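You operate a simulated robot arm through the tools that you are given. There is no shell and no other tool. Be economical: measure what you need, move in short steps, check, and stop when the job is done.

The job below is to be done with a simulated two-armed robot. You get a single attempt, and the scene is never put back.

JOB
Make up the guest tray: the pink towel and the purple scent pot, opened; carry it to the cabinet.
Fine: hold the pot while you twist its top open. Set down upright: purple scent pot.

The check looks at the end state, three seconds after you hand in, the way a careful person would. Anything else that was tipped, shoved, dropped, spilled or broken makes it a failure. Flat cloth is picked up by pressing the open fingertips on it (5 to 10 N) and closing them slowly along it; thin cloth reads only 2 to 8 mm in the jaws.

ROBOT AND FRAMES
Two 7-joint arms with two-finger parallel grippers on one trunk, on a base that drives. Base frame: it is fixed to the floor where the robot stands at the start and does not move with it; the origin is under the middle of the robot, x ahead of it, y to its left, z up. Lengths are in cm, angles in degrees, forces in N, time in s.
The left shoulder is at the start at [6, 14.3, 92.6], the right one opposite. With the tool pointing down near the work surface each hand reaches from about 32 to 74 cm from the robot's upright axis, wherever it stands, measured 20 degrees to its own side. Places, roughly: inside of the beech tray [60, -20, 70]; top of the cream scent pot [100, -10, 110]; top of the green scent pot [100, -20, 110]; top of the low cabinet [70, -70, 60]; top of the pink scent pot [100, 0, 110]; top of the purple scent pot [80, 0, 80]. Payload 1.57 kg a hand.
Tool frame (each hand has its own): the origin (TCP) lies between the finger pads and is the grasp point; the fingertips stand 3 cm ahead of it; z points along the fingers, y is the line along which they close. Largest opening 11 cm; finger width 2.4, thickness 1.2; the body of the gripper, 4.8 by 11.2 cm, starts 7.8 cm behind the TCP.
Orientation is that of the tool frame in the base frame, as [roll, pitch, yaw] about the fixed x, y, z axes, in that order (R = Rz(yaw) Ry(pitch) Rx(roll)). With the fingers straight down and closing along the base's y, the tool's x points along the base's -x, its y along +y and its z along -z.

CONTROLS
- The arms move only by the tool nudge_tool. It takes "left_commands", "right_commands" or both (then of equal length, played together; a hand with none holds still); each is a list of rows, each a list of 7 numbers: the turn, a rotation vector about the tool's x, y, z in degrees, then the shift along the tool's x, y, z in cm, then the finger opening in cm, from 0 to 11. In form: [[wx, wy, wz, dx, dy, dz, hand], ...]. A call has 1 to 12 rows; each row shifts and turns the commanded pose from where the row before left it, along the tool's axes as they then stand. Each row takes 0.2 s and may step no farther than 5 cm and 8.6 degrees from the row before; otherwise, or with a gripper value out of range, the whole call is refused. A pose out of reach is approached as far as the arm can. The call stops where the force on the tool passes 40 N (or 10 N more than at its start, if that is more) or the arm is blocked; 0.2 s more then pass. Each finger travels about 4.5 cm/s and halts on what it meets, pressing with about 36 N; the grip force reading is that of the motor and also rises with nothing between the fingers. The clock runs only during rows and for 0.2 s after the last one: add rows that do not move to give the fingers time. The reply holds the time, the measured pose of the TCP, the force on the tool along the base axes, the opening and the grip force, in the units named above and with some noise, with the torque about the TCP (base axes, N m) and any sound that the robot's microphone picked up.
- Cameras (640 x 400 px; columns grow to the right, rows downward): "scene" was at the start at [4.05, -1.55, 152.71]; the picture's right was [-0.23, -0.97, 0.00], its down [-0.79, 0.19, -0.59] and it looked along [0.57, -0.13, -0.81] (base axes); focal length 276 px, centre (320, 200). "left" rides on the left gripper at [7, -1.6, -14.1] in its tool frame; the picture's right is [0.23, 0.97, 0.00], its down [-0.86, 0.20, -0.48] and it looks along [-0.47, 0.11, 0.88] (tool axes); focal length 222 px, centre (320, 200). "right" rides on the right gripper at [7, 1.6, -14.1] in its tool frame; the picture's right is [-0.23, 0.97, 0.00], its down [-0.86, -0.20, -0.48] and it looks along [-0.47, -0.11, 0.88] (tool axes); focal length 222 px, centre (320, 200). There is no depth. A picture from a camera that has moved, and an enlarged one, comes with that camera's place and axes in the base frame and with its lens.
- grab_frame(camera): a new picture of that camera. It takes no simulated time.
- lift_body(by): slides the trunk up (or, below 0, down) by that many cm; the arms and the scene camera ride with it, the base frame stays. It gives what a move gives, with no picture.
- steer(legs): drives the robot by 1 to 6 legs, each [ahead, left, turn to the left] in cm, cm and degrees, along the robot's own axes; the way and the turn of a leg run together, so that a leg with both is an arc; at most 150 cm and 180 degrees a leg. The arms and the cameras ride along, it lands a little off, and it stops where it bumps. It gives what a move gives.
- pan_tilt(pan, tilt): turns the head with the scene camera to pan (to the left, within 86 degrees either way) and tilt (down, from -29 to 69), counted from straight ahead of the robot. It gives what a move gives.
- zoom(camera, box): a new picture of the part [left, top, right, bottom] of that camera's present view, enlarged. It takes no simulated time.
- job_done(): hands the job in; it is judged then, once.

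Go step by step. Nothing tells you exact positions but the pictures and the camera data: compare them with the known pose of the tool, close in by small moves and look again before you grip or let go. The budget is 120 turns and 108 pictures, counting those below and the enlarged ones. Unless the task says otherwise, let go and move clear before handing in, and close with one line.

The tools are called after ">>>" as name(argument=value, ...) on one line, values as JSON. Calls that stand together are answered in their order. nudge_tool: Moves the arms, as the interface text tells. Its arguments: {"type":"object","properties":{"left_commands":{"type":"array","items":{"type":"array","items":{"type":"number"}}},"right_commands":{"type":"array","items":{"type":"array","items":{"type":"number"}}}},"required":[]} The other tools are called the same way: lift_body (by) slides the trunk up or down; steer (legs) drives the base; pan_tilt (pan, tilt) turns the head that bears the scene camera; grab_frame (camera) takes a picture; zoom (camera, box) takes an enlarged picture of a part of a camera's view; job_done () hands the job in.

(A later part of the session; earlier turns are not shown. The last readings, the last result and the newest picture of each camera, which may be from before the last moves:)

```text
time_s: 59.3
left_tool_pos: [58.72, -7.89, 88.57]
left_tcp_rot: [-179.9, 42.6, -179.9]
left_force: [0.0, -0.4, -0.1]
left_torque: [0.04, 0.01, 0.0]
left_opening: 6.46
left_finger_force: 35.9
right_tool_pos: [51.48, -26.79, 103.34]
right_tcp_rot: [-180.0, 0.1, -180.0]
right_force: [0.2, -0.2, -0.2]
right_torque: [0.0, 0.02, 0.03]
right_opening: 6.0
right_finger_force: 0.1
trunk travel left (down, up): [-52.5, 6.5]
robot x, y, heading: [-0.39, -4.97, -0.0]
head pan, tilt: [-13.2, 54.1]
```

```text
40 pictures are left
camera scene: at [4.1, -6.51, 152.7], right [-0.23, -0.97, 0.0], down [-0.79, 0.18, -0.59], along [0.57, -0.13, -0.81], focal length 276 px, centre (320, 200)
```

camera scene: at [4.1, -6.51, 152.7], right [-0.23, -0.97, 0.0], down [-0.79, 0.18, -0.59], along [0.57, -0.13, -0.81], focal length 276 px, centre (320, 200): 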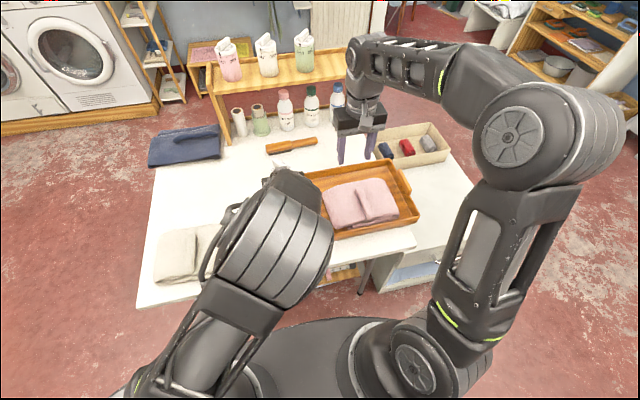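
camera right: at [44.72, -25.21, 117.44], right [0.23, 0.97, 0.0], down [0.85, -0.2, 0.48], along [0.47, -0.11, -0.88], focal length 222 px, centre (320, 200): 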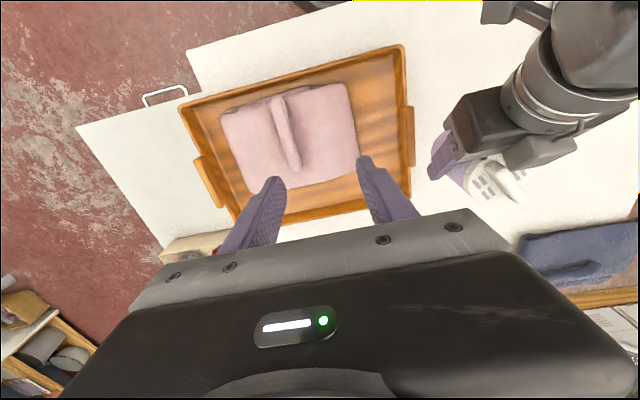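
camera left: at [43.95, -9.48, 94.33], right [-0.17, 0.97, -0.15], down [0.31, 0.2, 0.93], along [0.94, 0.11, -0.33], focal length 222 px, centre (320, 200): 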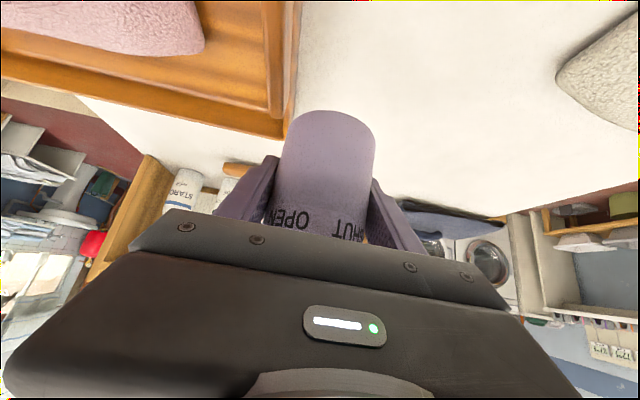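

The tray has been pushed about 6 cm to the right, probably when the left finger brushed its handle, and the towel went with it. I'll look closely at the free space before placing the pot.

>>> zoom(camera="right", box=[160, 30, 440, 230])

>>> zoom(camera="scene", box=[280, 140, 440, 250])

```text
2.00 times, centred on (300, 130) of right
camera zoom: at [44.72, -25.21, 117.44], right [0.23, 0.97, 0.0], down [0.85, -0.2, 0.48], along [0.47, -0.11, -0.88], focal length 444 px, centre (360, 340)
```

zoom: 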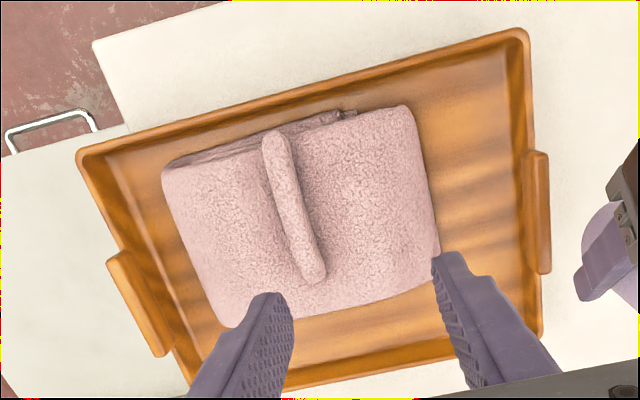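

```text
3.64 times, centred on (360, 195) of scene
camera zoom: at [4.1, -6.51, 152.7], right [-0.23, -0.97, 0.0], down [-0.79, 0.18, -0.59], along [0.57, -0.13, -0.81], focal length 1004 px, centre (174, 218)
```

zoom: 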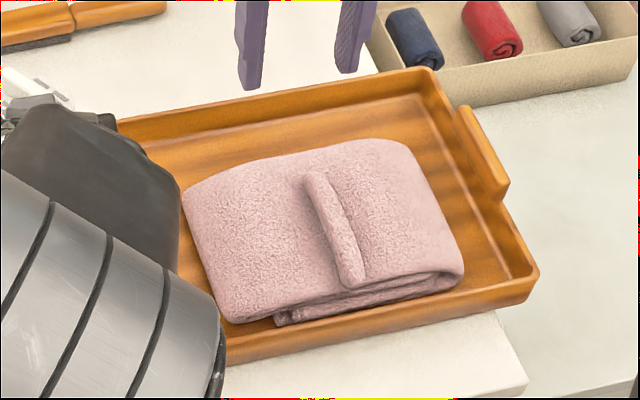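

The free back-left corner of the tray has room for the pot at about [63, −18.7]. I'll move the right hand clear to the right and bring the pot over that spot.

>>> nudge_tool(right_commands=[[0, 0, 0, 0, -4.5, 0, 6], [0, 0, 0, 0, -4.5, 0, 6], [0, 0, 0, 0, -4.5, 0, 6], [0, 0, 0, 0, -4.5, 0, 6], [0, 0, 0, 0, -4.5, 0, 6], [0, 0, 0, 0, -4.5, 0, 6], [0, 0, 0, 0, 0, 0, 6], [0, 0, 0, 0, 0, 0, 6], [0, 0, 0, 0, 0, 0, 6], [0, 0, 0, 0, 0, 0, 6]], left_commands=[[0, 0, 0, 0, 0, 0, 5], [0, 0, 0, 0, 0, 0, 5], [0, 0, 0, 0, 0, 0, 5], [0, 0, 0, -0.6, -2, 0.55, 5], [0, 0, 0, -0.6, -2, 0.55, 5], [0, 0, 0, -0.6, -2, 0.55, 5], [0, 0, 0, -0.6, -2, 0.55, 5], [0, 0, 0, -0.6, -2, 0.55, 5], [0, 0, 0, -0.17, -0.8, 0.15, 5], [0, 0, 0, 0, 0, 0, 5]])

>>> grab_frame(camera="left")

>>> zoom(camera="scene", box=[240, 100, 440, 240])

```text
time_s: 61.5
left_tool_pos: [62.87, -18.84, 88.53]
left_tcp_rot: [180.0, 42.6, 180.0]
left_force: [-0.4, -0.5, 0.2]
left_torque: [-0.01, 0.03, 0.04]
left_opening: 6.46
left_finger_force: 35.7
right_tool_pos: [51.58, -53.71, 103.31]
right_tcp_rot: [179.9, -0.1, 180.0]
right_force: [0.3, 0.5, -0.5]
right_torque: [0.03, 0.01, -0.01]
right_opening: 5.97
right_finger_force: 0.0
trunk travel left (down, up): [-52.5, 6.5]
robot x, y, heading: [-0.05, -5.0, 0.1]
head pan, tilt: [-13.2, 54.1]
```

```text
37 pictures are left
camera left: at [48.27, -20.3, 94.35], right [-0.17, 0.97, -0.15], down [0.31, 0.2, 0.93], along [0.94, 0.11, -0.33], focal length 222 px, centre (320, 200)
```

left: 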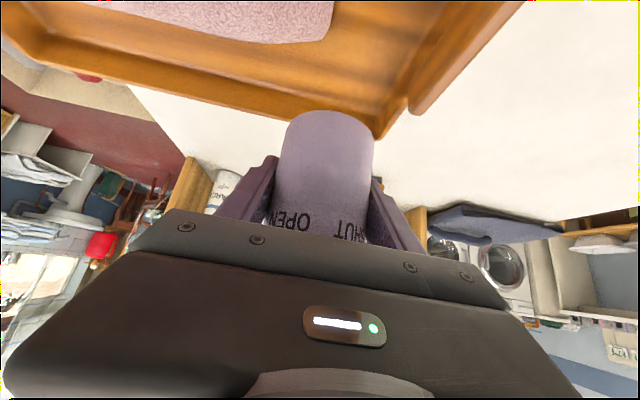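

```text
2.86 times, centred on (340, 170) of scene
camera zoom: at [4.07, -6.55, 152.7], right [-0.23, -0.97, 0.0], down [-0.79, 0.18, -0.59], along [0.57, -0.13, -0.81], focal length 789 px, centre (263, 286)
```

zoom: 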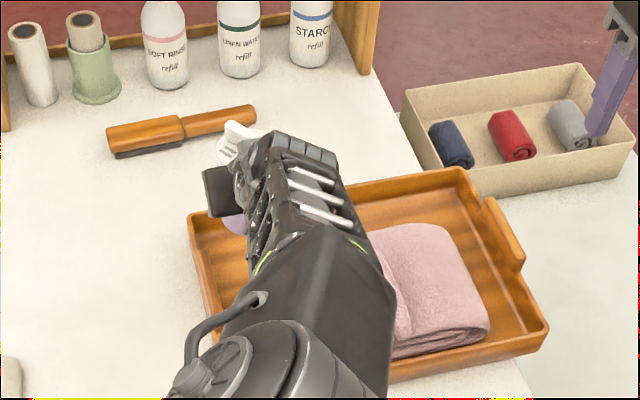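

The pot is above the back-left corner area; the tray's outer corner is at about [69, −12.2]. I'll lower slowly.

>>> nudge_tool(left_commands=[[0, 0, 0, 1.35, 0, 1.47, 5], [0, 0, 0, 1.35, 0, 1.47, 5], [0, 0, 0, 1.35, 0, 1.47, 5], [0, 0, 0, 0.67, 0, 0.74, 5], [0, 0, 0, 0, 0, 0, 5]])

>>> grab_frame(camera="left")

```text
time_s: 62.6
left_tool_pos: [63.46, -18.94, 82.7]
left_tcp_rot: [-179.1, 43.7, -179.5]
left_force: [-1.5, 1.3, 14.0]
left_torque: [-0.19, 0.21, -0.07]
left_opening: 6.47
left_finger_force: 35.8
right_tool_pos: [51.53, -53.86, 103.25]
right_tcp_rot: [180.0, -0.1, 179.9]
right_force: [0.3, -1.0, 0.0]
right_torque: [0.03, 0.0, 0.03]
right_opening: 6.0
right_finger_force: 0.1
trunk travel left (down, up): [-52.5, 6.5]
robot x, y, heading: [0.34, -4.88, 0.2]
head pan, tilt: [-13.2, 54.1]
stopped in row 5 (left hand): the force on the tool passed its limit (the readings are from after the stop); the commanded pose is now the measured one
```

```text
35 pictures are left
camera left: at [48.69, -20.39, 88.17], right [-0.16, 0.97, -0.17], down [0.29, 0.21, 0.94], along [0.94, 0.1, -0.31], focal length 222 px, centre (320, 200)
```

left: 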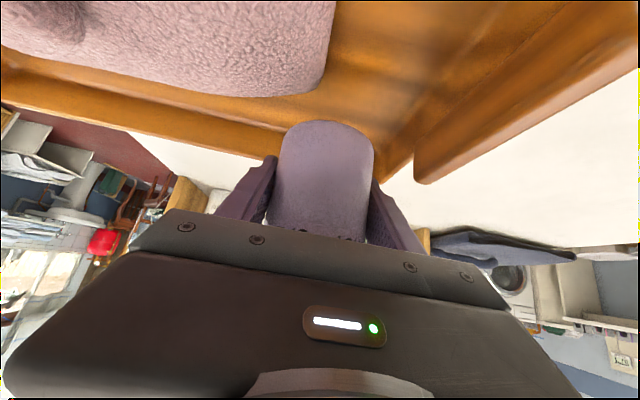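

The pot is stopped about 3 cm above the floor by the towel's far-left corner again. I'll lift it back, and use the right hand to re-seat the towel toward the front right.

>>> nudge_tool(left_commands=[[0, 0, 0, -1.35, 0, -1.47, 5], [0, 0, 0, -1.35, 0, -1.47, 5], [0, 0, 0, -1.35, 0, -1.47, 5], [0, 0, 0, 0.4, 2.5, -0.35, 5], [0, 0, 0, 0.4, 2.5, -0.35, 5], [0, 0, 0, 0.4, 2.5, -0.35, 5], [0, 0, 0, 0.4, 2.5, -0.35, 5], [0, 0, 0, 0.4, 2.5, -0.35, 5], [0, 0, 0, 0, 2.5, 0, 5], [0, 0, 0, 0, 0, 0, 5]])

>>> nudge_tool(right_commands=[[0, 0, 0, 0, 4, 0, 6], [0, 0, 0, 0, 4, 0, 6], [0, 0, 0, 0, 4.5, 1, 6], [0, 0, 0, 0, 4.5, 1, 6], [0, 0, 0, 0, 4.4, 1, 6], [0, 0, 0, 0, 0, 3, 6], [0, 0, 0, 0, 0, 0, 6]])

>>> grab_frame(camera="right")

```text
time_s: 64.8
left_tool_pos: [60.81, -3.8, 88.19]
left_tcp_rot: [-179.4, 43.5, -179.6]
left_force: [0.4, 0.8, -0.4]
left_torque: [0.01, 0.0, -0.01]
left_opening: 6.49
left_finger_force: 36.3
right_tool_pos: [51.69, -53.78, 103.28]
right_tcp_rot: [-180.0, 0.0, 180.0]
right_force: [-0.1, -0.4, -0.3]
right_torque: [-0.01, 0.02, -0.01]
right_opening: 5.99
right_finger_force: 0.0
trunk travel left (down, up): [-52.5, 6.5]
robot x, y, heading: [0.07, -4.77, -0.1]
head pan, tilt: [-13.2, 54.1]
```

```text
time_s: 66.4
left_tool_pos: [60.71, -3.73, 88.15]
left_tcp_rot: [-179.2, 43.6, -179.7]
left_force: [-0.4, -0.2, -1.5]
left_torque: [0.0, 0.01, 0.0]
left_opening: 6.49
left_finger_force: 36.0
right_tool_pos: [51.69, -32.17, 97.36]
right_tcp_rot: [-180.0, 0.0, 179.8]
right_force: [0.1, -0.3, -0.1]
right_torque: [0.02, 0.0, 0.0]
right_opening: 6.01
right_finger_force: 0.0
trunk travel left (down, up): [-52.5, 6.5]
robot x, y, heading: [-0.01, -4.79, 0.2]
head pan, tilt: [-13.2, 54.1]
```

```text
34 pictures are left
camera right: at [44.88, -30.7, 111.46], right [0.23, 0.97, 0.0], down [0.85, -0.2, 0.48], along [0.47, -0.11, -0.88], focal length 222 px, centre (320, 200)
```

right: 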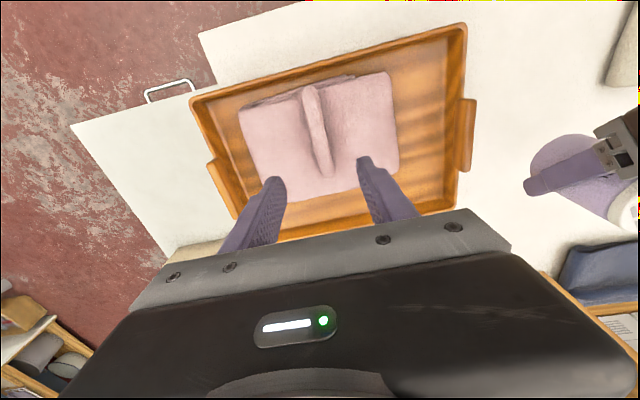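

The fold is centred between the right fingers. Descending to it.

>>> nudge_tool(right_commands=[[0, 0, 0, 0, 0, 4, 6], [0, 0, 0, 0, 0, 4, 6], [0, 0, 0, 0, 0, 3, 6], [0, 0, 0, 0, 0, 2, 6], [0, 0, 0, 0, 0, 1, 6], [0, 0, 0, 0, 0, 0.5, 6], [0, 0, 0, 0, 0, 0.4, 6], [0, 0, 0, 0, 0, 0, 6]])

>>> grab_frame(camera="right")

```text
time_s: 68.2
left_tool_pos: [60.74, -3.82, 88.17]
left_tcp_rot: [-179.4, 43.5, -179.6]
left_force: [-0.2, 0.6, -1.0]
left_torque: [0.03, 0.01, 0.02]
left_opening: 6.47
left_finger_force: 35.7
right_tool_pos: [51.65, -32.36, 82.28]
right_tcp_rot: [179.9, 0.0, -180.0]
right_force: [0.0, -0.8, -0.7]
right_torque: [-0.03, 0.01, 0.04]
right_opening: 6.01
right_finger_force: 0.1
trunk travel left (down, up): [-52.5, 6.5]
robot x, y, heading: [-0.14, -5.03, 0.1]
head pan, tilt: [-13.2, 54.1]
```

```text
33 pictures are left
camera right: at [44.81, -30.8, 96.54], right [0.23, 0.97, 0.0], down [0.85, -0.2, 0.48], along [0.47, -0.11, -0.88], focal length 222 px, centre (320, 200)
```

right: 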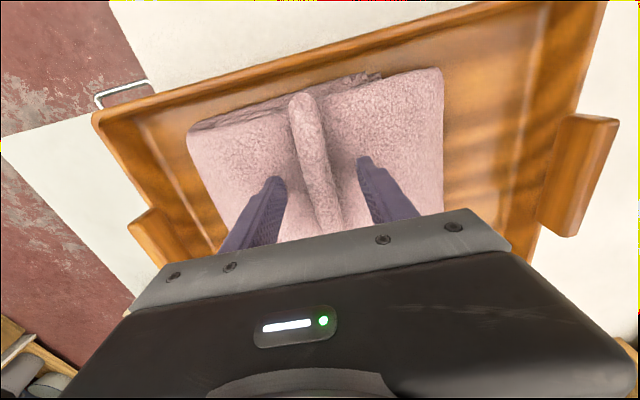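

>>> nudge_tool(right_commands=[[0, 0, 0, 0, 0, 0.1, 5], [0, 0, 0, 0, 0, 0, 4], [0, 0, 0, 0, 0, 0, 3], [0, 0, 0, 0, 0, 0, 2.2], [0, 0, 0, 0, 0, 0, 1.5], [0, 0, 0, 0, 0, 0, 0.8], [0, 0, 0, 0, 0, 0, 0], [0, 0, 0, 0, 0, 0, 0], [0, 0, 0, 0, 0, -1, 0], [0, 0, 0, 0, 0, -1, 0], [0, 0, 0, 1.1, -2, 0, 0], [0, 0, 0, 0, 0, 0, 0]])

>>> grab_frame(camera="right")

```text
time_s: 70.8
left_tool_pos: [60.66, -3.73, 88.06]
left_tcp_rot: [-179.5, 43.5, -179.5]
left_force: [0.2, 0.4, -1.6]
left_torque: [-0.01, 0.0, -0.02]
left_opening: 6.48
left_finger_force: 35.6
right_tool_pos: [50.51, -34.26, 84.37]
right_tcp_rot: [-179.9, 0.1, 180.0]
right_force: [0.7, 0.5, -3.2]
right_torque: [-0.02, 0.05, 0.0]
right_opening: 1.92
right_finger_force: 33.3
trunk travel left (down, up): [-52.5, 6.5]
robot x, y, heading: [0.06, -5.25, 0.2]
head pan, tilt: [-13.2, 54.1]
```

```text
32 pictures are left
camera right: at [43.7, -32.77, 98.44], right [0.23, 0.97, 0.0], down [0.86, -0.2, 0.48], along [0.47, -0.11, -0.88], focal length 222 px, centre (320, 200)
```

right: 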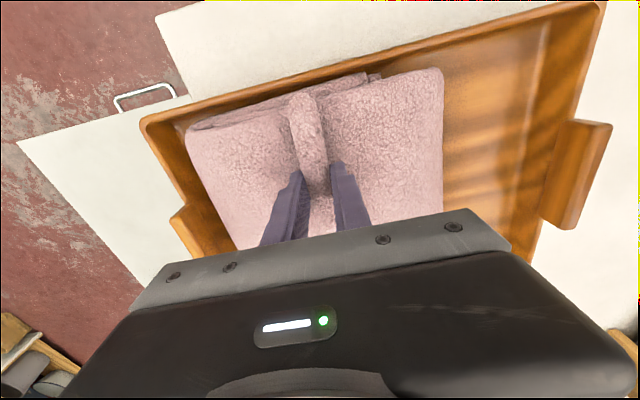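

The towel is lifted and shifted front-right within the walls. I'll lower it, release, and move the right hand clear.

>>> nudge_tool(right_commands=[[0, 0, 0, 0, 0, 1, 0], [0, 0, 0, 0, 0, 0.8, 0], [0, 0, 0, 0, 0, 0.2, 0], [0, 0, 0, 0, 0, 0, 2.4], [0, 0, 0, 0, 0, 0, 3.5], [0, 0, 0, 0, 0, 0, 5], [0, 0, 0, 0, 0, 0, 5], [0, 0, 0, 0, 0, -1.5, 5], [0, 0, 0, 0, 0, -4, 5], [0, 0, 0, 0, 0, -4, 5], [0, 0, 0, 0, 0, -4, 5], [0, 0, 0, 0, 0, 0, 5]])

>>> grab_frame(camera="right")

```text
time_s: 73.4
left_tool_pos: [60.76, -3.84, 88.14]
left_tcp_rot: [-179.4, 43.5, -179.5]
left_force: [0.2, -0.5, -0.7]
left_torque: [0.03, -0.01, 0.04]
left_opening: 6.45
left_finger_force: 35.6
right_tool_pos: [50.48, -34.51, 95.94]
right_tcp_rot: [180.0, 0.0, 179.9]
right_force: [0.0, -0.2, 0.3]
right_torque: [0.0, 0.01, -0.01]
right_opening: 4.99
right_finger_force: 0.1
trunk travel left (down, up): [-52.5, 6.5]
robot x, y, heading: [0.08, -4.88, 0.1]
head pan, tilt: [-13.2, 54.1]
```

```text
31 pictures are left
camera right: at [43.69, -32.88, 110.0], right [0.23, 0.97, 0.0], down [0.86, -0.2, 0.48], along [0.47, -0.11, -0.88], focal length 222 px, centre (320, 200)
```

right: 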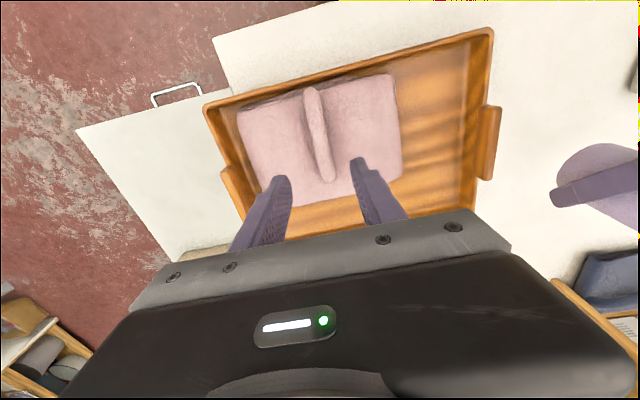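

The free strip on the left of the tray is now about 10 cm wide. I'll move the right hand away and bring the pot in at about [63.5, −18.7].

>>> nudge_tool(right_commands=[[0, 0, 0, 0, -4.5, 0, 6], [0, 0, 0, 0, -4.5, 0, 6], [0, 0, 0, 0, -4.5, 0, 6], [0, 0, 0, 0, -4.5, 0, 6], [0, 0, 0, 0, -4.5, 0, 6], [0, 0, 0, 0, 0, 0, 6], [0, 0, 0, 0, 0, 0, 6], [0, 0, 0, 0, 0, 0, 6], [0, 0, 0, 0, 0, 0, 6], [0, 0, 0, 0, 0, 0, 6]], left_commands=[[0, 1, 0, 0, 0, 0, 5], [0, 0, 0, 0, 0, 0, 5], [0, 0, 0, -0.3, -2, 0.27, 5], [0, 0, 0, -0.3, -2, 0.27, 5], [0, 0, 0, -0.3, -2, 0.27, 5], [0, 0, 0, -0.3, -2, 0.27, 5], [0, 0, 0, -0.3, -2, 0.27, 5], [0, 0, 0, -0.3, -2, 0.27, 5], [0, 0, 0, -0.2, -2.9, 0.27, 5], [0, 0, 0, 0, 0, 0, 5]])

>>> grab_frame(camera="left")

```text
time_s: 75.6
left_tool_pos: [63.32, -18.71, 88.33]
left_tcp_rot: [-179.3, 42.5, -179.6]
left_force: [1.1, -0.3, -0.9]
left_torque: [-0.02, -0.01, -0.03]
left_opening: 6.47
left_finger_force: 36.1
right_tool_pos: [50.59, -56.76, 95.77]
right_tcp_rot: [179.9, -0.1, 179.9]
right_force: [0.4, -0.1, -0.4]
right_torque: [-0.01, 0.01, 0.04]
right_opening: 5.99
right_finger_force: 0.0
trunk travel left (down, up): [-52.5, 6.5]
robot x, y, heading: [0.13, -5.07, 0.1]
head pan, tilt: [-13.2, 54.1]
```

```text
30 pictures are left
camera left: at [48.76, -20.21, 94.12], right [-0.17, 0.97, -0.16], down [0.31, 0.21, 0.93], along [0.94, 0.1, -0.33], focal length 222 px, centre (320, 200)
```

left: 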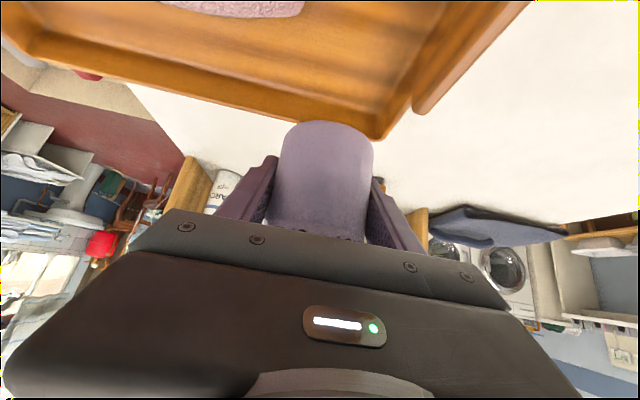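

>>> nudge_tool(left_commands=[[0, 0, 0, 1.01, 0, 1.1, 5], [0, 0, 0, 1.01, 0, 1.1, 5], [0, 0, 0, 0.67, 0, 0.74, 5], [0, 0, 0, 0.67, 0, 0.74, 5], [0, 0, 0, 0.34, 0, 0.37, 5], [0, 0, 0, 0, 0, 0, 5]])

>>> grab_frame(camera="left")

```text
time_s: 77.0
left_tool_pos: [63.46, -18.82, 82.71]
left_tcp_rot: [-179.4, 42.4, -179.7]
left_force: [-0.3, -0.3, -0.1]
left_torque: [-0.04, 0.01, -0.02]
left_opening: 6.52
left_finger_force: 36.4
right_tool_pos: [50.59, -56.79, 95.82]
right_tcp_rot: [180.0, 0.1, 180.0]
right_force: [-0.2, -0.2, -0.2]
right_torque: [0.01, 0.0, 0.01]
right_opening: 6.0
right_finger_force: 0.0
trunk travel left (down, up): [-52.5, 6.5]
robot x, y, heading: [0.16, -5.08, -0.0]
head pan, tilt: [-13.2, 54.1]
```

```text
29 pictures are left
camera left: at [48.78, -20.26, 88.56], right [-0.17, 0.97, -0.16], down [0.31, 0.21, 0.93], along [0.94, 0.1, -0.33], focal length 222 px, centre (320, 200)
```

left: 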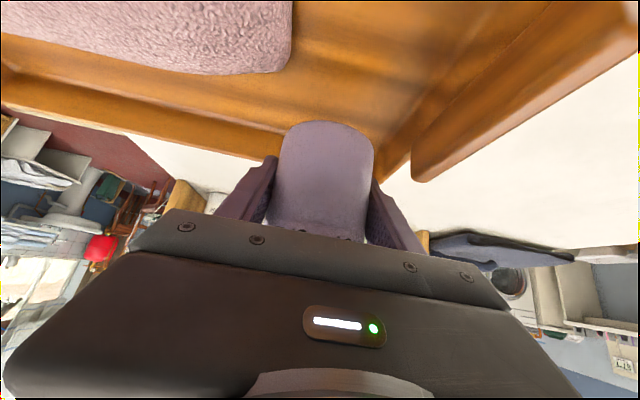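

No contact this time at the same height. Continuing down in small steps.

>>> nudge_tool(left_commands=[[0, 0, 0, 0.67, 0, 0.74, 5], [0, 0, 0, 0.67, 0, 0.74, 5], [0, 0, 0, 0.34, 0, 0.37, 5], [0, 0, 0, 0.34, 0, 0.37, 5], [0, 0, 0, 0, 0, 0, 5]])

>>> grab_frame(camera="left")

```text
time_s: 78.2
left_tool_pos: [63.3, -18.77, 79.66]
left_tcp_rot: [-179.4, 42.5, -179.6]
left_force: [0.1, -0.3, -0.4]
left_torque: [0.01, 0.0, 0.04]
left_opening: 6.43
left_finger_force: 36.3
right_tool_pos: [50.72, -56.84, 95.8]
right_tcp_rot: [-180.0, 0.1, 179.9]
right_force: [-0.2, 0.6, 0.1]
right_torque: [-0.01, 0.0, -0.02]
right_opening: 5.98
right_finger_force: 0.1
trunk travel left (down, up): [-52.5, 6.5]
robot x, y, heading: [0.06, -4.62, 0.1]
head pan, tilt: [-13.2, 54.1]
```

```text
28 pictures are left
camera left: at [48.74, -20.3, 85.53], right [-0.17, 0.97, -0.16], down [0.31, 0.21, 0.93], along [0.94, 0.1, -0.33], focal length 222 px, centre (320, 200)
```

left: 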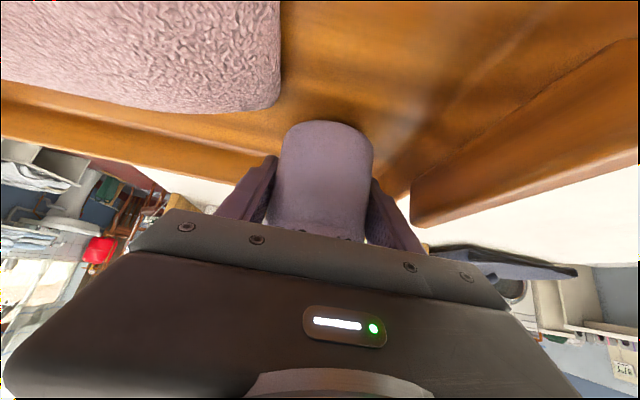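

>>> nudge_tool(left_commands=[[0, 0, 0, 0.27, 0, 0.29, 5], [0, 0, 0, 0.27, 0, 0.29, 5], [0, 0, 0, 0.2, 0, 0.22, 5], [0, 0, 0, 0, 0, 0, 5]])

```text
time_s: 79.2
left_tool_pos: [63.37, -18.87, 78.9]
left_tcp_rot: [-179.1, 42.5, -179.6]
left_force: [2.2, -0.3, 5.0]
left_torque: [-0.22, 0.15, 0.11]
left_opening: 6.48
left_finger_force: 35.7
right_tool_pos: [50.55, -56.7, 95.81]
right_tcp_rot: [180.0, 0.0, 179.9]
right_force: [0.4, 0.0, 0.2]
right_torque: [0.0, -0.01, 0.01]
right_opening: 6.02
right_finger_force: 0.0
trunk travel left (down, up): [-52.5, 6.5]
robot x, y, heading: [-0.22, -4.99, 0.1]
head pan, tilt: [-13.2, 54.1]
```

Contact with the floor. I'll press a little more to level the pot, then look.

>>> nudge_tool(left_commands=[[0, 0, 0, 0.14, 0, 0.15, 5], [0, 0, 0, 0.14, 0, 0.15, 5], [0, 0, 0, 0, 0, 0, 5]])

>>> zoom(camera="left", box=[220, 80, 440, 240])

>>> zoom(camera="scene", box=[260, 110, 420, 220])

```text
time_s: 80.0
left_tool_pos: [63.48, -18.83, 78.76]
left_tcp_rot: [-179.0, 42.9, -179.5]
left_force: [8.8, 0.7, 27.4]
left_torque: [-1.18, 0.67, 0.3]
left_opening: 6.47
left_finger_force: 35.8
right_tool_pos: [50.62, -56.8, 95.93]
right_tcp_rot: [180.0, 0.1, 179.9]
right_force: [-0.4, 0.3, 0.2]
right_torque: [0.02, 0.03, -0.02]
right_opening: 5.98
right_finger_force: 0.1
trunk travel left (down, up): [-52.5, 6.5]
robot x, y, heading: [0.06, -5.1, 0.1]
head pan, tilt: [-13.2, 54.1]
```

```text
2.50 times, centred on (330, 160) of left
camera zoom: at [48.79, -20.32, 84.34], right [-0.16, 0.97, -0.17], down [0.3, 0.21, 0.93], along [0.94, 0.1, -0.33], focal length 555 px, centre (295, 300)
```

zoom: 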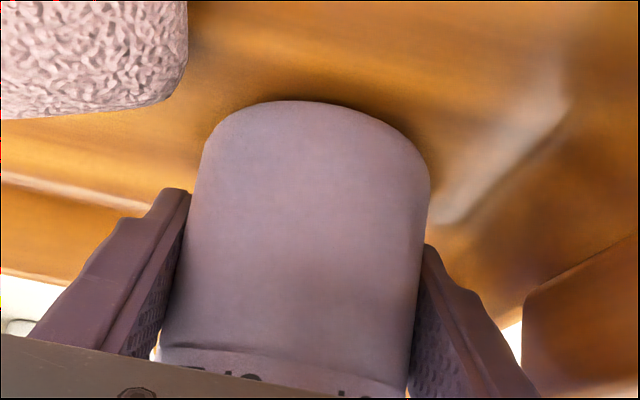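

```text
3.64 times, centred on (340, 165) of scene
camera zoom: at [3.88, -6.43, 152.74], right [-0.23, -0.97, 0.0], down [-0.79, 0.18, -0.59], along [0.57, -0.13, -0.81], focal length 1004 px, centre (247, 327)
```

zoom: 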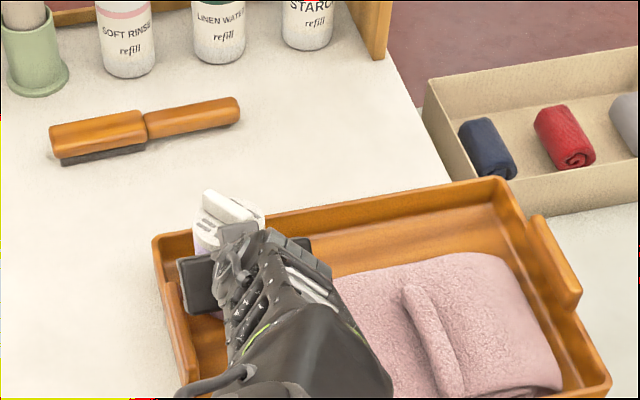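

The pot base is at the tray floor, with the left finger resting lightly on the towel's corner. I'll ease off and open just enough.

>>> nudge_tool(left_commands=[[0, 0, 0, -0.1, 0, -0.1, 6.2], [0, 0, 0, 0, 0, 0, 6.7], [0, 0, 0, 0, 0, 0, 7.0], [0, 0, 0, 0, 0, 0, 7.3], [0, 0, 0, 0, 0, 0, 7.5], [0, 0, 0, 0, 0, 0, 7.5]])

>>> zoom(camera="left", box=[220, 80, 440, 240])

```text
time_s: 81.4
left_tool_pos: [63.51, -18.75, 78.59]
left_tcp_rot: [-179.3, 42.8, -179.5]
left_force: [8.7, 5.8, 26.7]
left_torque: [-1.12, 0.59, 0.29]
left_opening: 6.97
left_finger_force: 0.1
right_tool_pos: [50.7, -56.7, 95.87]
right_tcp_rot: [-179.9, 0.1, 179.9]
right_force: [-0.5, -0.3, -0.2]
right_torque: [0.03, -0.01, 0.0]
right_opening: 5.97
right_finger_force: 0.1
trunk travel left (down, up): [-52.5, 6.5]
robot x, y, heading: [-0.11, -4.74, -0.1]
head pan, tilt: [-13.2, 54.1]
```

```text
2.50 times, centred on (330, 160) of left
camera zoom: at [48.78, -20.15, 84.33], right [-0.17, 0.97, -0.16], down [0.3, 0.21, 0.93], along [0.94, 0.11, -0.33], focal length 555 px, centre (295, 300)
```

zoom: 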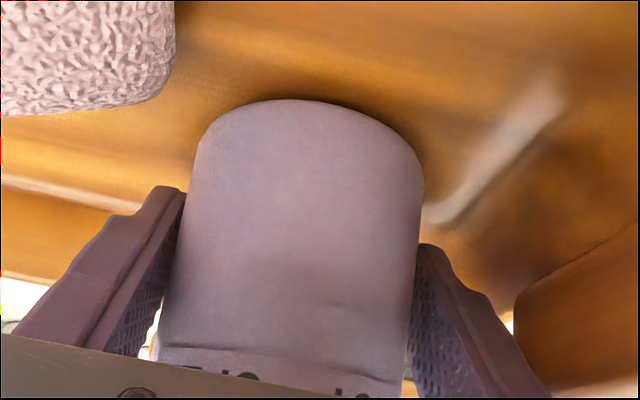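

The fingers have let go (6.97 cm). I'll relieve the pressure by raising slightly, then check that the pot stays put.

>>> nudge_tool(left_commands=[[0, 0, 0, -0.2, 0, -0.22, 7.3], [0, 0, 0, -0.2, 0, -0.22, 7.4], [0, 0, 0, 0, 0, 0, 7.4]])

>>> grab_frame(camera="left")

```text
time_s: 82.2
left_tool_pos: [63.23, -18.86, 78.7]
left_tcp_rot: [-179.6, 42.3, -179.9]
left_force: [-0.3, 0.0, 0.4]
left_torque: [0.01, -0.02, -0.04]
left_opening: 7.4
left_finger_force: 0.0
right_tool_pos: [50.56, -56.81, 95.73]
right_tcp_rot: [-180.0, 0.1, 179.8]
right_force: [-0.2, 0.5, -1.0]
right_torque: [-0.01, 0.0, 0.02]
right_opening: 6.0
right_finger_force: 0.1
trunk travel left (down, up): [-52.5, 6.5]
robot x, y, heading: [0.19, -4.9, 0.0]
head pan, tilt: [-13.2, 54.1]
```

```text
24 pictures are left
camera left: at [48.58, -20.33, 84.58], right [-0.17, 0.97, -0.16], down [0.31, 0.2, 0.93], along [0.94, 0.1, -0.34], focal length 222 px, centre (320, 200)
```

left: 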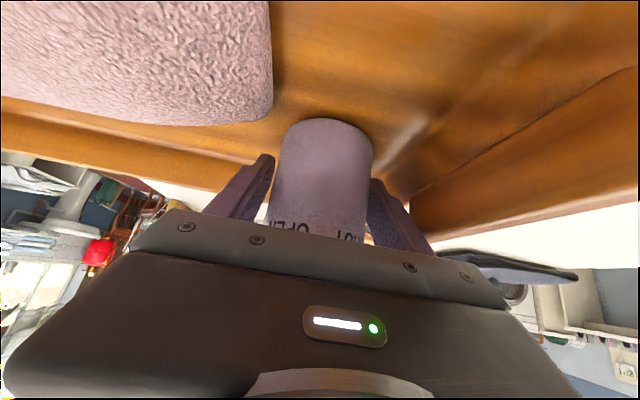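

The pot stands free on the tray. I'll withdraw the hand back along its fingers, slowly.

>>> nudge_tool(left_commands=[[0, 0, 0, 0, 0, -0.8, 7.4], [0, 0, 0, 0, 0, -1, 7.4], [0, 0, 0, 0, 0, -1.5, 7.4], [0, 0, 0, 0, 0, -2, 7.4], [0, 0, 0, 0, 0, -3, 7.4], [0, 0, 0, 0, 0, -3, 7.4], [0, 0, 0, 0, 0, -3, 7.4], [0, 0, 0, 0, 0, 0, 7.4]])

>>> grab_frame(camera="left")

>>> zoom(camera="scene", box=[260, 110, 420, 220])

```text
time_s: 84.0
left_tool_pos: [53.73, -18.59, 89.43]
left_tcp_rot: [-179.4, 42.5, -179.6]
left_force: [-0.1, 0.1, -0.3]
left_torque: [-0.01, 0.0, -0.05]
left_opening: 7.4
left_finger_force: 0.1
right_tool_pos: [50.65, -56.73, 95.66]
right_tcp_rot: [180.0, 0.0, 179.9]
right_force: [0.4, -0.4, -0.1]
right_torque: [-0.02, 0.01, -0.01]
right_opening: 6.03
right_finger_force: 0.0
trunk travel left (down, up): [-52.5, 6.5]
robot x, y, heading: [0.01, -4.88, 0.3]
head pan, tilt: [-13.2, 54.1]
```

```text
23 pictures are left
camera left: at [39.05, -20.08, 95.3], right [-0.17, 0.97, -0.16], down [0.31, 0.21, 0.93], along [0.94, 0.11, -0.33], focal length 222 px, centre (320, 200)
```

left: 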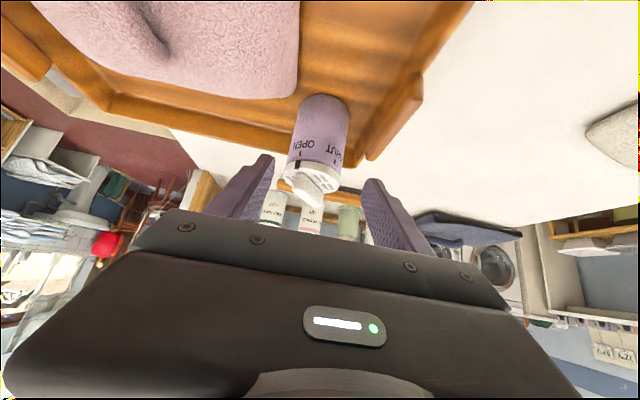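

```text
3.64 times, centred on (340, 165) of scene
camera zoom: at [4.08, -6.53, 152.7], right [-0.23, -0.97, 0.0], down [-0.79, 0.18, -0.59], along [0.57, -0.13, -0.81], focal length 1004 px, centre (247, 327)
```

zoom: 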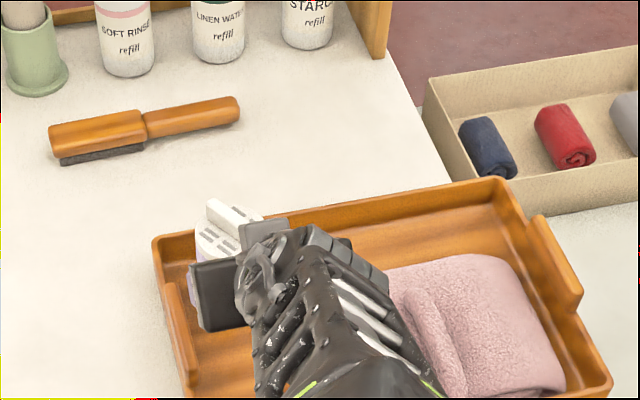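

The pot stands upright in the tray, and the marker seems to be at OPEN; I'll verify close up.

>>> zoom(camera="left", box=[270, 80, 370, 210])

```text
3.08 times, centred on (320, 145) of left
camera zoom: at [39.05, -20.08, 95.3], right [-0.17, 0.97, -0.16], down [0.31, 0.21, 0.93], along [0.94, 0.11, -0.33], focal length 684 px, centre (320, 369)
```

zoom: 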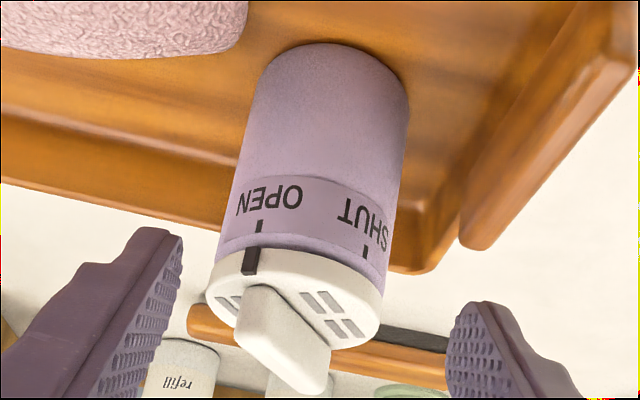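

OPEN is exactly aligned. Now the tray: its handles are at about [56, −12.9] and [56, −48.4], tops near z 81. I'll square the left hand and bring both hands above the handles.

>>> nudge_tool(left_commands=[[0, 0, 0, -1.35, 0, -1.47, 7], [0, 0, 0, -1.35, 1.8, -1.47, 6], [0, 0, 0, 0, 2, 0, 5], [0, 0, 0, 0, 2, 0, 5], [0, 8.5, 0, 0, 0, 0, 5], [0, 8.5, 0, 0, 0, 0, 5], [0, 8.5, 0, 0, 0, 0, 5], [0, 8.5, 0, 0, 0, 0, 5], [0, 8.5, 0, 0, 0, 0, 5], [0, 0, 0, -2.3, 0, 0, 5], [0, 0, 0, 0, 0, 0, 5]], right_commands=[[0, 0, 0, -2.7, 2, 0, 5], [0, 0, 0, -2.7, 2, 0, 5], [0, 0, 0, 0, 2, 0, 5], [0, 0, 0, 0, 2.4, 0, 5], [0, 0, 0, 0, 0, 1, 5], [0, 0, 0, 0, 0, 1, 5], [0, 0, 0, 0, 0, 1, 5], [0, 0, 0, 0, 0, 0, 5], [0, 0, 0, 0, 0, 0, 5], [0, 0, 0, 0, 0, 0, 5], [0, 0, 0, 0, 0, 0, 5]])

>>> grab_frame(camera="left")

>>> grab_frame(camera="right")

```text
time_s: 86.4
left_tool_pos: [55.9, -12.96, 93.5]
left_tcp_rot: [-179.6, 0.0, 179.9]
left_force: [0.3, -0.2, -0.3]
left_torque: [-0.03, -0.02, 0.0]
left_opening: 5.01
left_finger_force: 0.1
right_tool_pos: [55.98, -48.47, 92.74]
right_tcp_rot: [180.0, 0.1, 180.0]
right_force: [-0.9, 0.0, 0.6]
right_torque: [0.01, 0.0, 0.0]
right_opening: 5.02
right_finger_force: 0.1
trunk travel left (down, up): [-52.5, 6.5]
robot x, y, heading: [-0.17, -5.13, 0.0]
head pan, tilt: [-13.2, 54.1]
```

```text
20 pictures are left
camera left: at [49.11, -14.32, 107.71], right [-0.23, 0.97, -0.01], down [0.86, 0.2, 0.48], along [0.47, 0.1, -0.88], focal length 222 px, centre (320, 200)
```

left: 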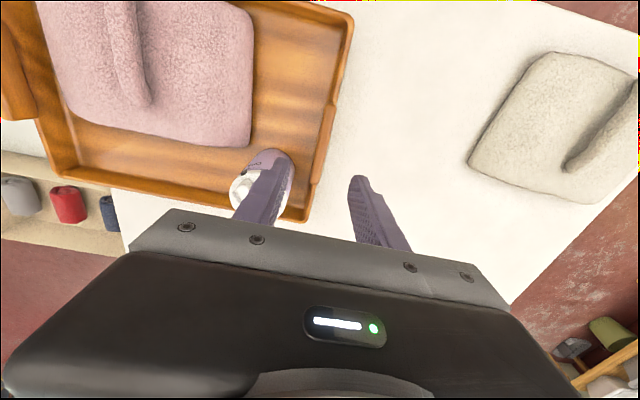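

```text
19 pictures are left
camera right: at [49.07, -46.91, 106.92], right [0.23, 0.97, 0.0], down [0.85, -0.2, 0.48], along [0.47, -0.11, -0.88], focal length 222 px, centre (320, 200)
```

right: 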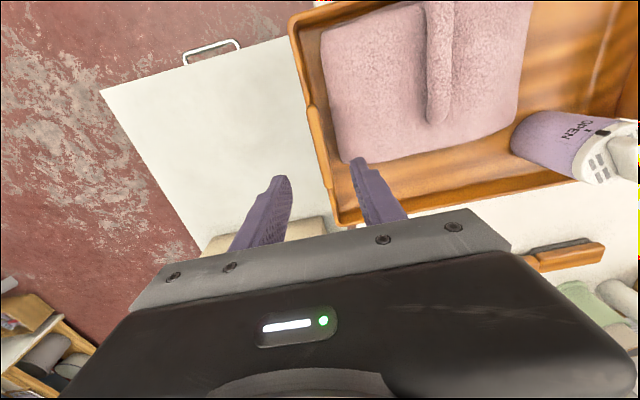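

The handles are near y −12.5 and y −49. I'll adjust slightly and descend around them.

>>> nudge_tool(left_commands=[[0, 0, 0, 0, 0.4, 3, 5], [0, 0, 0, 0, 0, 3, 4.5], [0, 0, 0, 0, 0, 2.5, 4.5], [0, 0, 0, 0, 0, 1.5, 4.5], [0, 0, 0, 0, 0, 0, 4.5]], right_commands=[[0, 0, 0, 0, -0.5, 3, 5], [0, 0, 0, 0, 0, 3, 4.5], [0, 0, 0, 0, 0, 2, 4.5], [0, 0, 0, 0, 0, 1.2, 4.5], [0, 0, 0, 0, 0, 0, 4.5]])

>>> grab_frame(camera="left")

>>> grab_frame(camera="right")

```text
time_s: 87.6
left_tool_pos: [55.98, -12.54, 83.44]
left_tcp_rot: [-179.5, 0.0, 179.9]
left_force: [0.2, 0.1, -0.3]
left_torque: [0.01, 0.02, -0.01]
left_opening: 4.5
left_finger_force: 0.1
right_tool_pos: [55.74, -48.99, 83.69]
right_tcp_rot: [-180.0, 0.0, -180.0]
right_force: [0.2, -0.5, 0.7]
right_torque: [0.0, 0.04, 0.0]
right_opening: 4.49
right_finger_force: 0.1
trunk travel left (down, up): [-52.5, 6.5]
robot x, y, heading: [-0.14, -4.69, -0.2]
head pan, tilt: [-13.2, 54.1]
```

```text
18 pictures are left
camera left: at [49.12, -14.03, 97.7], right [-0.23, 0.97, -0.01], down [0.86, 0.2, 0.48], along [0.47, 0.1, -0.88], focal length 222 px, centre (320, 200)
```

left: 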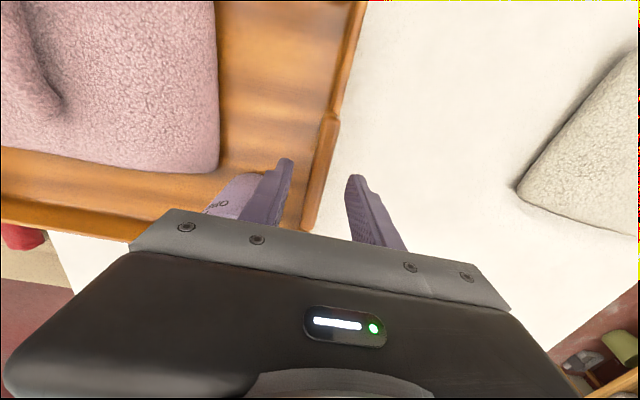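

```text
17 pictures are left
camera right: at [49.01, -47.4, 97.75], right [0.23, 0.97, 0.0], down [0.85, -0.2, 0.48], along [0.47, -0.11, -0.88], focal length 222 px, centre (320, 200)
```

right: 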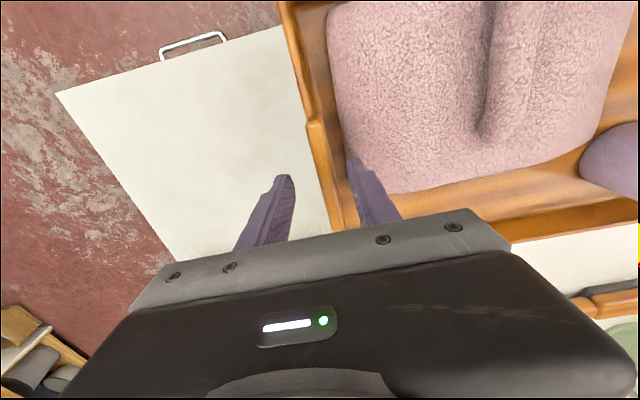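

Both handles are between the fingers. I'll narrow the openings a bit and go down to the gripping height.

>>> nudge_tool(left_commands=[[0, 0, 0, 0, 0, 0, 3.4], [0, 0, 0, 0, 0, 0, 3.4], [0, 0, 0, 0, 0, 1, 3.4], [0, 0, 0, 0, 0, 1, 3.4], [0, 0, 0, 0, 0, 0.5, 3.4], [0, 0, 0, 0, 0, 0, 3.4]], right_commands=[[0, 0, 0, 0, 0.2, 0, 3.2], [0, 0, 0, 0, 0, 0, 3.2], [0, 0, 0, 0, 0, 1, 3.2], [0, 0, 0, 0, 0, 1, 3.2], [0, 0, 0, 0, 0, 0.7, 3.2], [0, 0, 0, 0, 0, 0, 3.2]])

>>> grab_frame(camera="right")

```text
time_s: 88.7
left_tool_pos: [55.76, -12.53, 81.31]
left_tcp_rot: [-179.6, 0.0, 179.9]
left_force: [-0.5, 0.2, 0.6]
left_torque: [0.02, -0.03, 0.03]
left_opening: 3.43
left_finger_force: 0.1
right_tool_pos: [55.96, -48.91, 82.26]
right_tcp_rot: [-179.8, 0.6, 180.0]
right_force: [-8.8, 1.8, 25.3]
right_torque: [0.8, 0.56, 0.22]
right_opening: 3.39
right_finger_force: 0.8
trunk travel left (down, up): [-52.5, 6.5]
robot x, y, heading: [0.07, -4.86, -0.0]
head pan, tilt: [-13.2, 54.1]
stopped in row 5 (right hand): the force on the tool passed its limit (the readings are from after the stop); the commanded pose is now the measured one
```

```text
16 pictures are left
camera right: at [49.03, -47.27, 96.24], right [0.23, 0.97, 0.0], down [0.85, -0.2, 0.49], along [0.48, -0.11, -0.87], focal length 222 px, centre (320, 200)
```

right: 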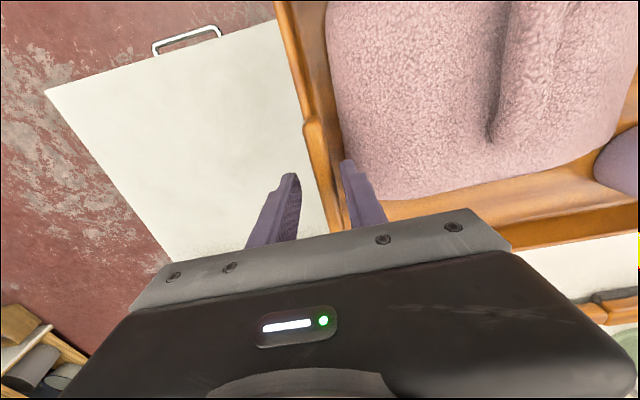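

The right inner finger is pressing the towel's edge at tip height about 79.3. That already overlaps the handle by nearly 2 cm, so I'll ease up slightly and close both hands there.

>>> nudge_tool(left_commands=[[0, 0, 0, 0, 0, 0, 3], [0, 0, 0, 0, 0, 0, 2.4], [0, 0, 0, 0, 0, 0, 1.8], [0, 0, 0, 0, 0, 0, 1.2], [0, 0, 0, 0, 0, 0, 0.6], [0, 0, 0, 0, 0, 0, 0], [0, 0, 0, 0, 0, 0, 0], [0, 0, 0, 0, 0, 0, 0]], right_commands=[[0, 0, 0, 0, 0, -0.2, 3.2], [0, 0, 0, 0, 0, 0, 2.6], [0, 0, 0, 0, 0, 0, 2], [0, 0, 0, 0, 0, 0, 1.4], [0, 0, 0, 0, 0, 0, 0.8], [0, 0, 0, 0, 0, 0, 0], [0, 0, 0, 0, 0, 0, 0], [0, 0, 0, 0, 0, 0, 0]])

>>> grab_frame(camera="right")

```text
time_s: 90.5
left_tool_pos: [55.9, -12.84, 81.54]
left_tcp_rot: [-179.2, 0.1, 179.9]
left_force: [4.0, -25.1, 0.3]
left_torque: [0.57, -0.16, 0.47]
left_opening: 1.4
left_finger_force: 30.1
right_tool_pos: [55.93, -48.38, 82.15]
right_tcp_rot: [179.9, 0.5, 180.0]
right_force: [-5.1, 28.8, 25.0]
right_torque: [0.77, 0.86, 0.42]
right_opening: 1.34
right_finger_force: 29.9
trunk travel left (down, up): [-52.5, 6.5]
robot x, y, heading: [-0.25, -4.96, -0.1]
head pan, tilt: [-13.2, 54.1]
```

```text
15 pictures are left
camera right: at [49.13, -46.91, 96.22], right [0.23, 0.97, 0.0], down [0.85, -0.2, 0.49], along [0.47, -0.11, -0.87], focal length 222 px, centre (320, 200)
```

right: 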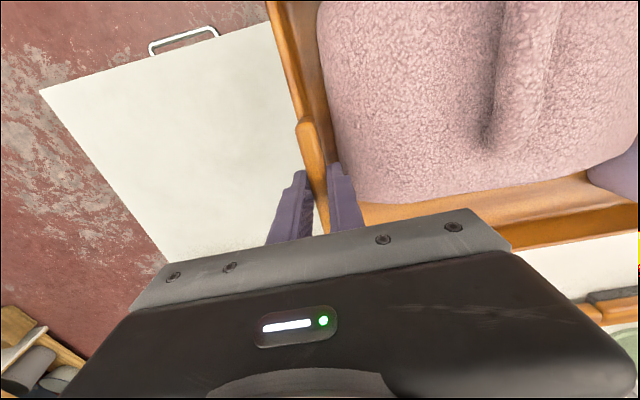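

Both handles are gripped, but the hands are pulling apart by about 25 N. I'll relax them inward, then lift a little.

>>> nudge_tool(left_commands=[[0, 0, 0, 0, -0.15, 0, 0], [0, 0, 0, 0, -0.15, 0, 0], [0, 0, 0, 0, 0, 0, 0]], right_commands=[[0, 0, 0, 0, 0.25, -0.1, 0], [0, 0, 0, 0, 0.25, -0.1, 0], [0, 0, 0, 0, 0, 0, 0]])

>>> lift_body(by=1)

>>> grab_frame(camera="scene")

```text
time_s: 91.3
left_tool_pos: [55.93, -12.8, 81.37]
left_tcp_rot: [-179.6, 0.0, 179.9]
left_force: [-4.8, -8.1, 15.2]
left_torque: [0.69, 0.45, -0.1]
left_opening: 1.37
left_finger_force: 30.1
right_tool_pos: [55.97, -48.38, 82.12]
right_tcp_rot: [-179.9, 0.6, 179.7]
right_force: [3.0, 10.6, 0.2]
right_torque: [0.74, -0.57, 0.07]
right_opening: 1.38
right_finger_force: 30.2
trunk travel left (down, up): [-52.5, 6.5]
robot x, y, heading: [-0.03, -4.96, -0.2]
head pan, tilt: [-13.2, 54.1]
```

```text
time_s: 91.9
left_tool_pos: [56.16, -12.89, 82.16]
left_tcp_rot: [-179.7, 0.0, -180.0]
left_force: [-0.1, -5.8, -5.1]
left_torque: [0.37, -0.41, 0.05]
left_opening: 1.38
left_finger_force: 30.0
right_tool_pos: [56.04, -48.45, 83.15]
right_tcp_rot: [-179.9, 0.3, 179.8]
right_force: [0.0, 6.0, -2.1]
right_torque: [0.26, 0.43, 0.1]
right_opening: 1.38
right_finger_force: 30.8
trunk travel left (down, up): [-53.5, 5.5]
robot x, y, heading: [-0.03, -5.46, -0.2]
head pan, tilt: [-13.2, 54.1]
```

```text
14 pictures are left
camera scene: at [4.14, -6.56, 153.69], right [-0.23, -0.97, 0.0], down [-0.79, 0.19, -0.59], along [0.57, -0.13, -0.81], focal length 276 px, centre (320, 200)
```

scene: 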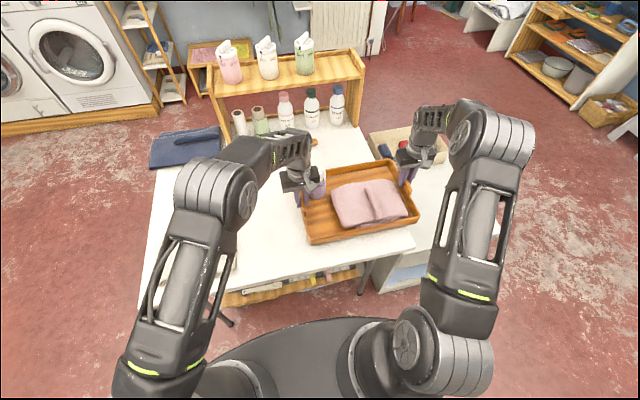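

The tray lifts level with both hands. I'll raise it further and then strafe right to the cabinet.

>>> lift_body(by=5)

>>> grab_frame(camera="left")

```text
time_s: 92.8
left_tool_pos: [56.13, -12.89, 87.17]
left_tcp_rot: [-179.6, -0.1, 179.9]
left_force: [1.5, 1.6, -7.3]
left_torque: [0.6, -0.74, 0.09]
left_opening: 1.36
left_finger_force: 29.9
right_tool_pos: [56.15, -48.48, 88.08]
right_tcp_rot: [-179.8, 0.4, 180.0]
right_force: [-1.0, -2.1, -3.0]
right_torque: [0.25, 0.81, 0.19]
right_opening: 1.38
right_finger_force: 30.2
trunk travel left (down, up): [-58.5, 0.5]
robot x, y, heading: [0.05, -4.99, 0.1]
head pan, tilt: [-13.2, 54.1]
```

```text
13 pictures are left
camera left: at [49.21, -14.33, 101.4], right [-0.23, 0.97, -0.01], down [0.86, 0.2, 0.48], along [0.46, 0.1, -0.88], focal length 222 px, centre (320, 200)
```

left: 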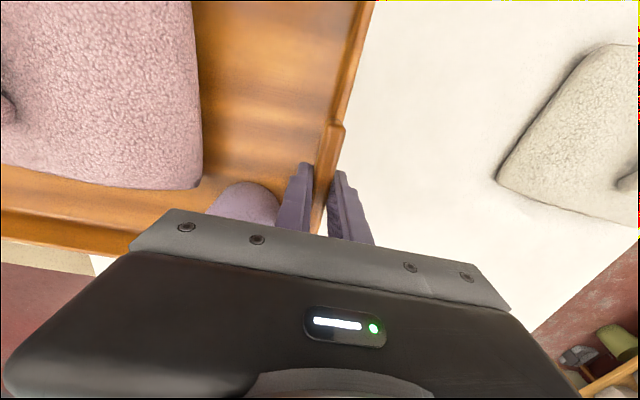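

>>> steer(legs=[[0, -10, 0]])

>>> grab_frame(camera="scene")

```text
time_s: 94.0
left_tool_pos: [56.12, -23.13, 87.17]
left_tcp_rot: [-179.7, -0.1, -179.9]
left_force: [2.2, 8.1, -6.6]
left_torque: [0.77, -0.06, 0.28]
left_opening: 1.41
left_finger_force: 30.1
right_tool_pos: [56.06, -58.61, 88.13]
right_tcp_rot: [-179.9, 0.4, 179.9]
right_force: [-2.0, -7.9, -1.0]
right_torque: [0.2, 0.09, 0.32]
right_opening: 1.36
right_finger_force: 30.7
trunk travel left (down, up): [-58.5, 0.5]
robot x, y, heading: [-0.05, -14.96, 0.1]
head pan, tilt: [-13.2, 54.1]
```

```text
12 pictures are left
camera scene: at [4.13, -16.85, 158.7], right [-0.23, -0.97, 0.0], down [-0.79, 0.19, -0.59], along [0.57, -0.13, -0.81], focal length 276 px, centre (320, 200)
```

scene: 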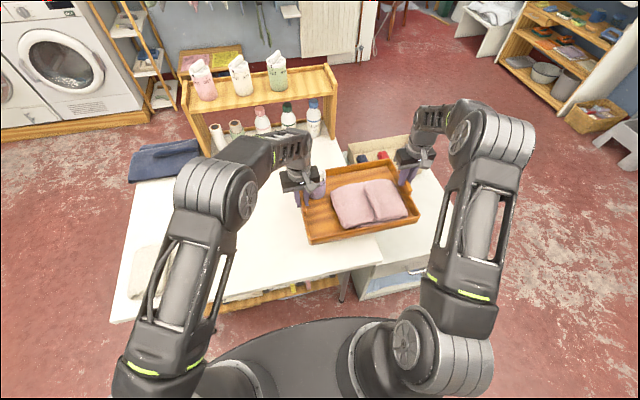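

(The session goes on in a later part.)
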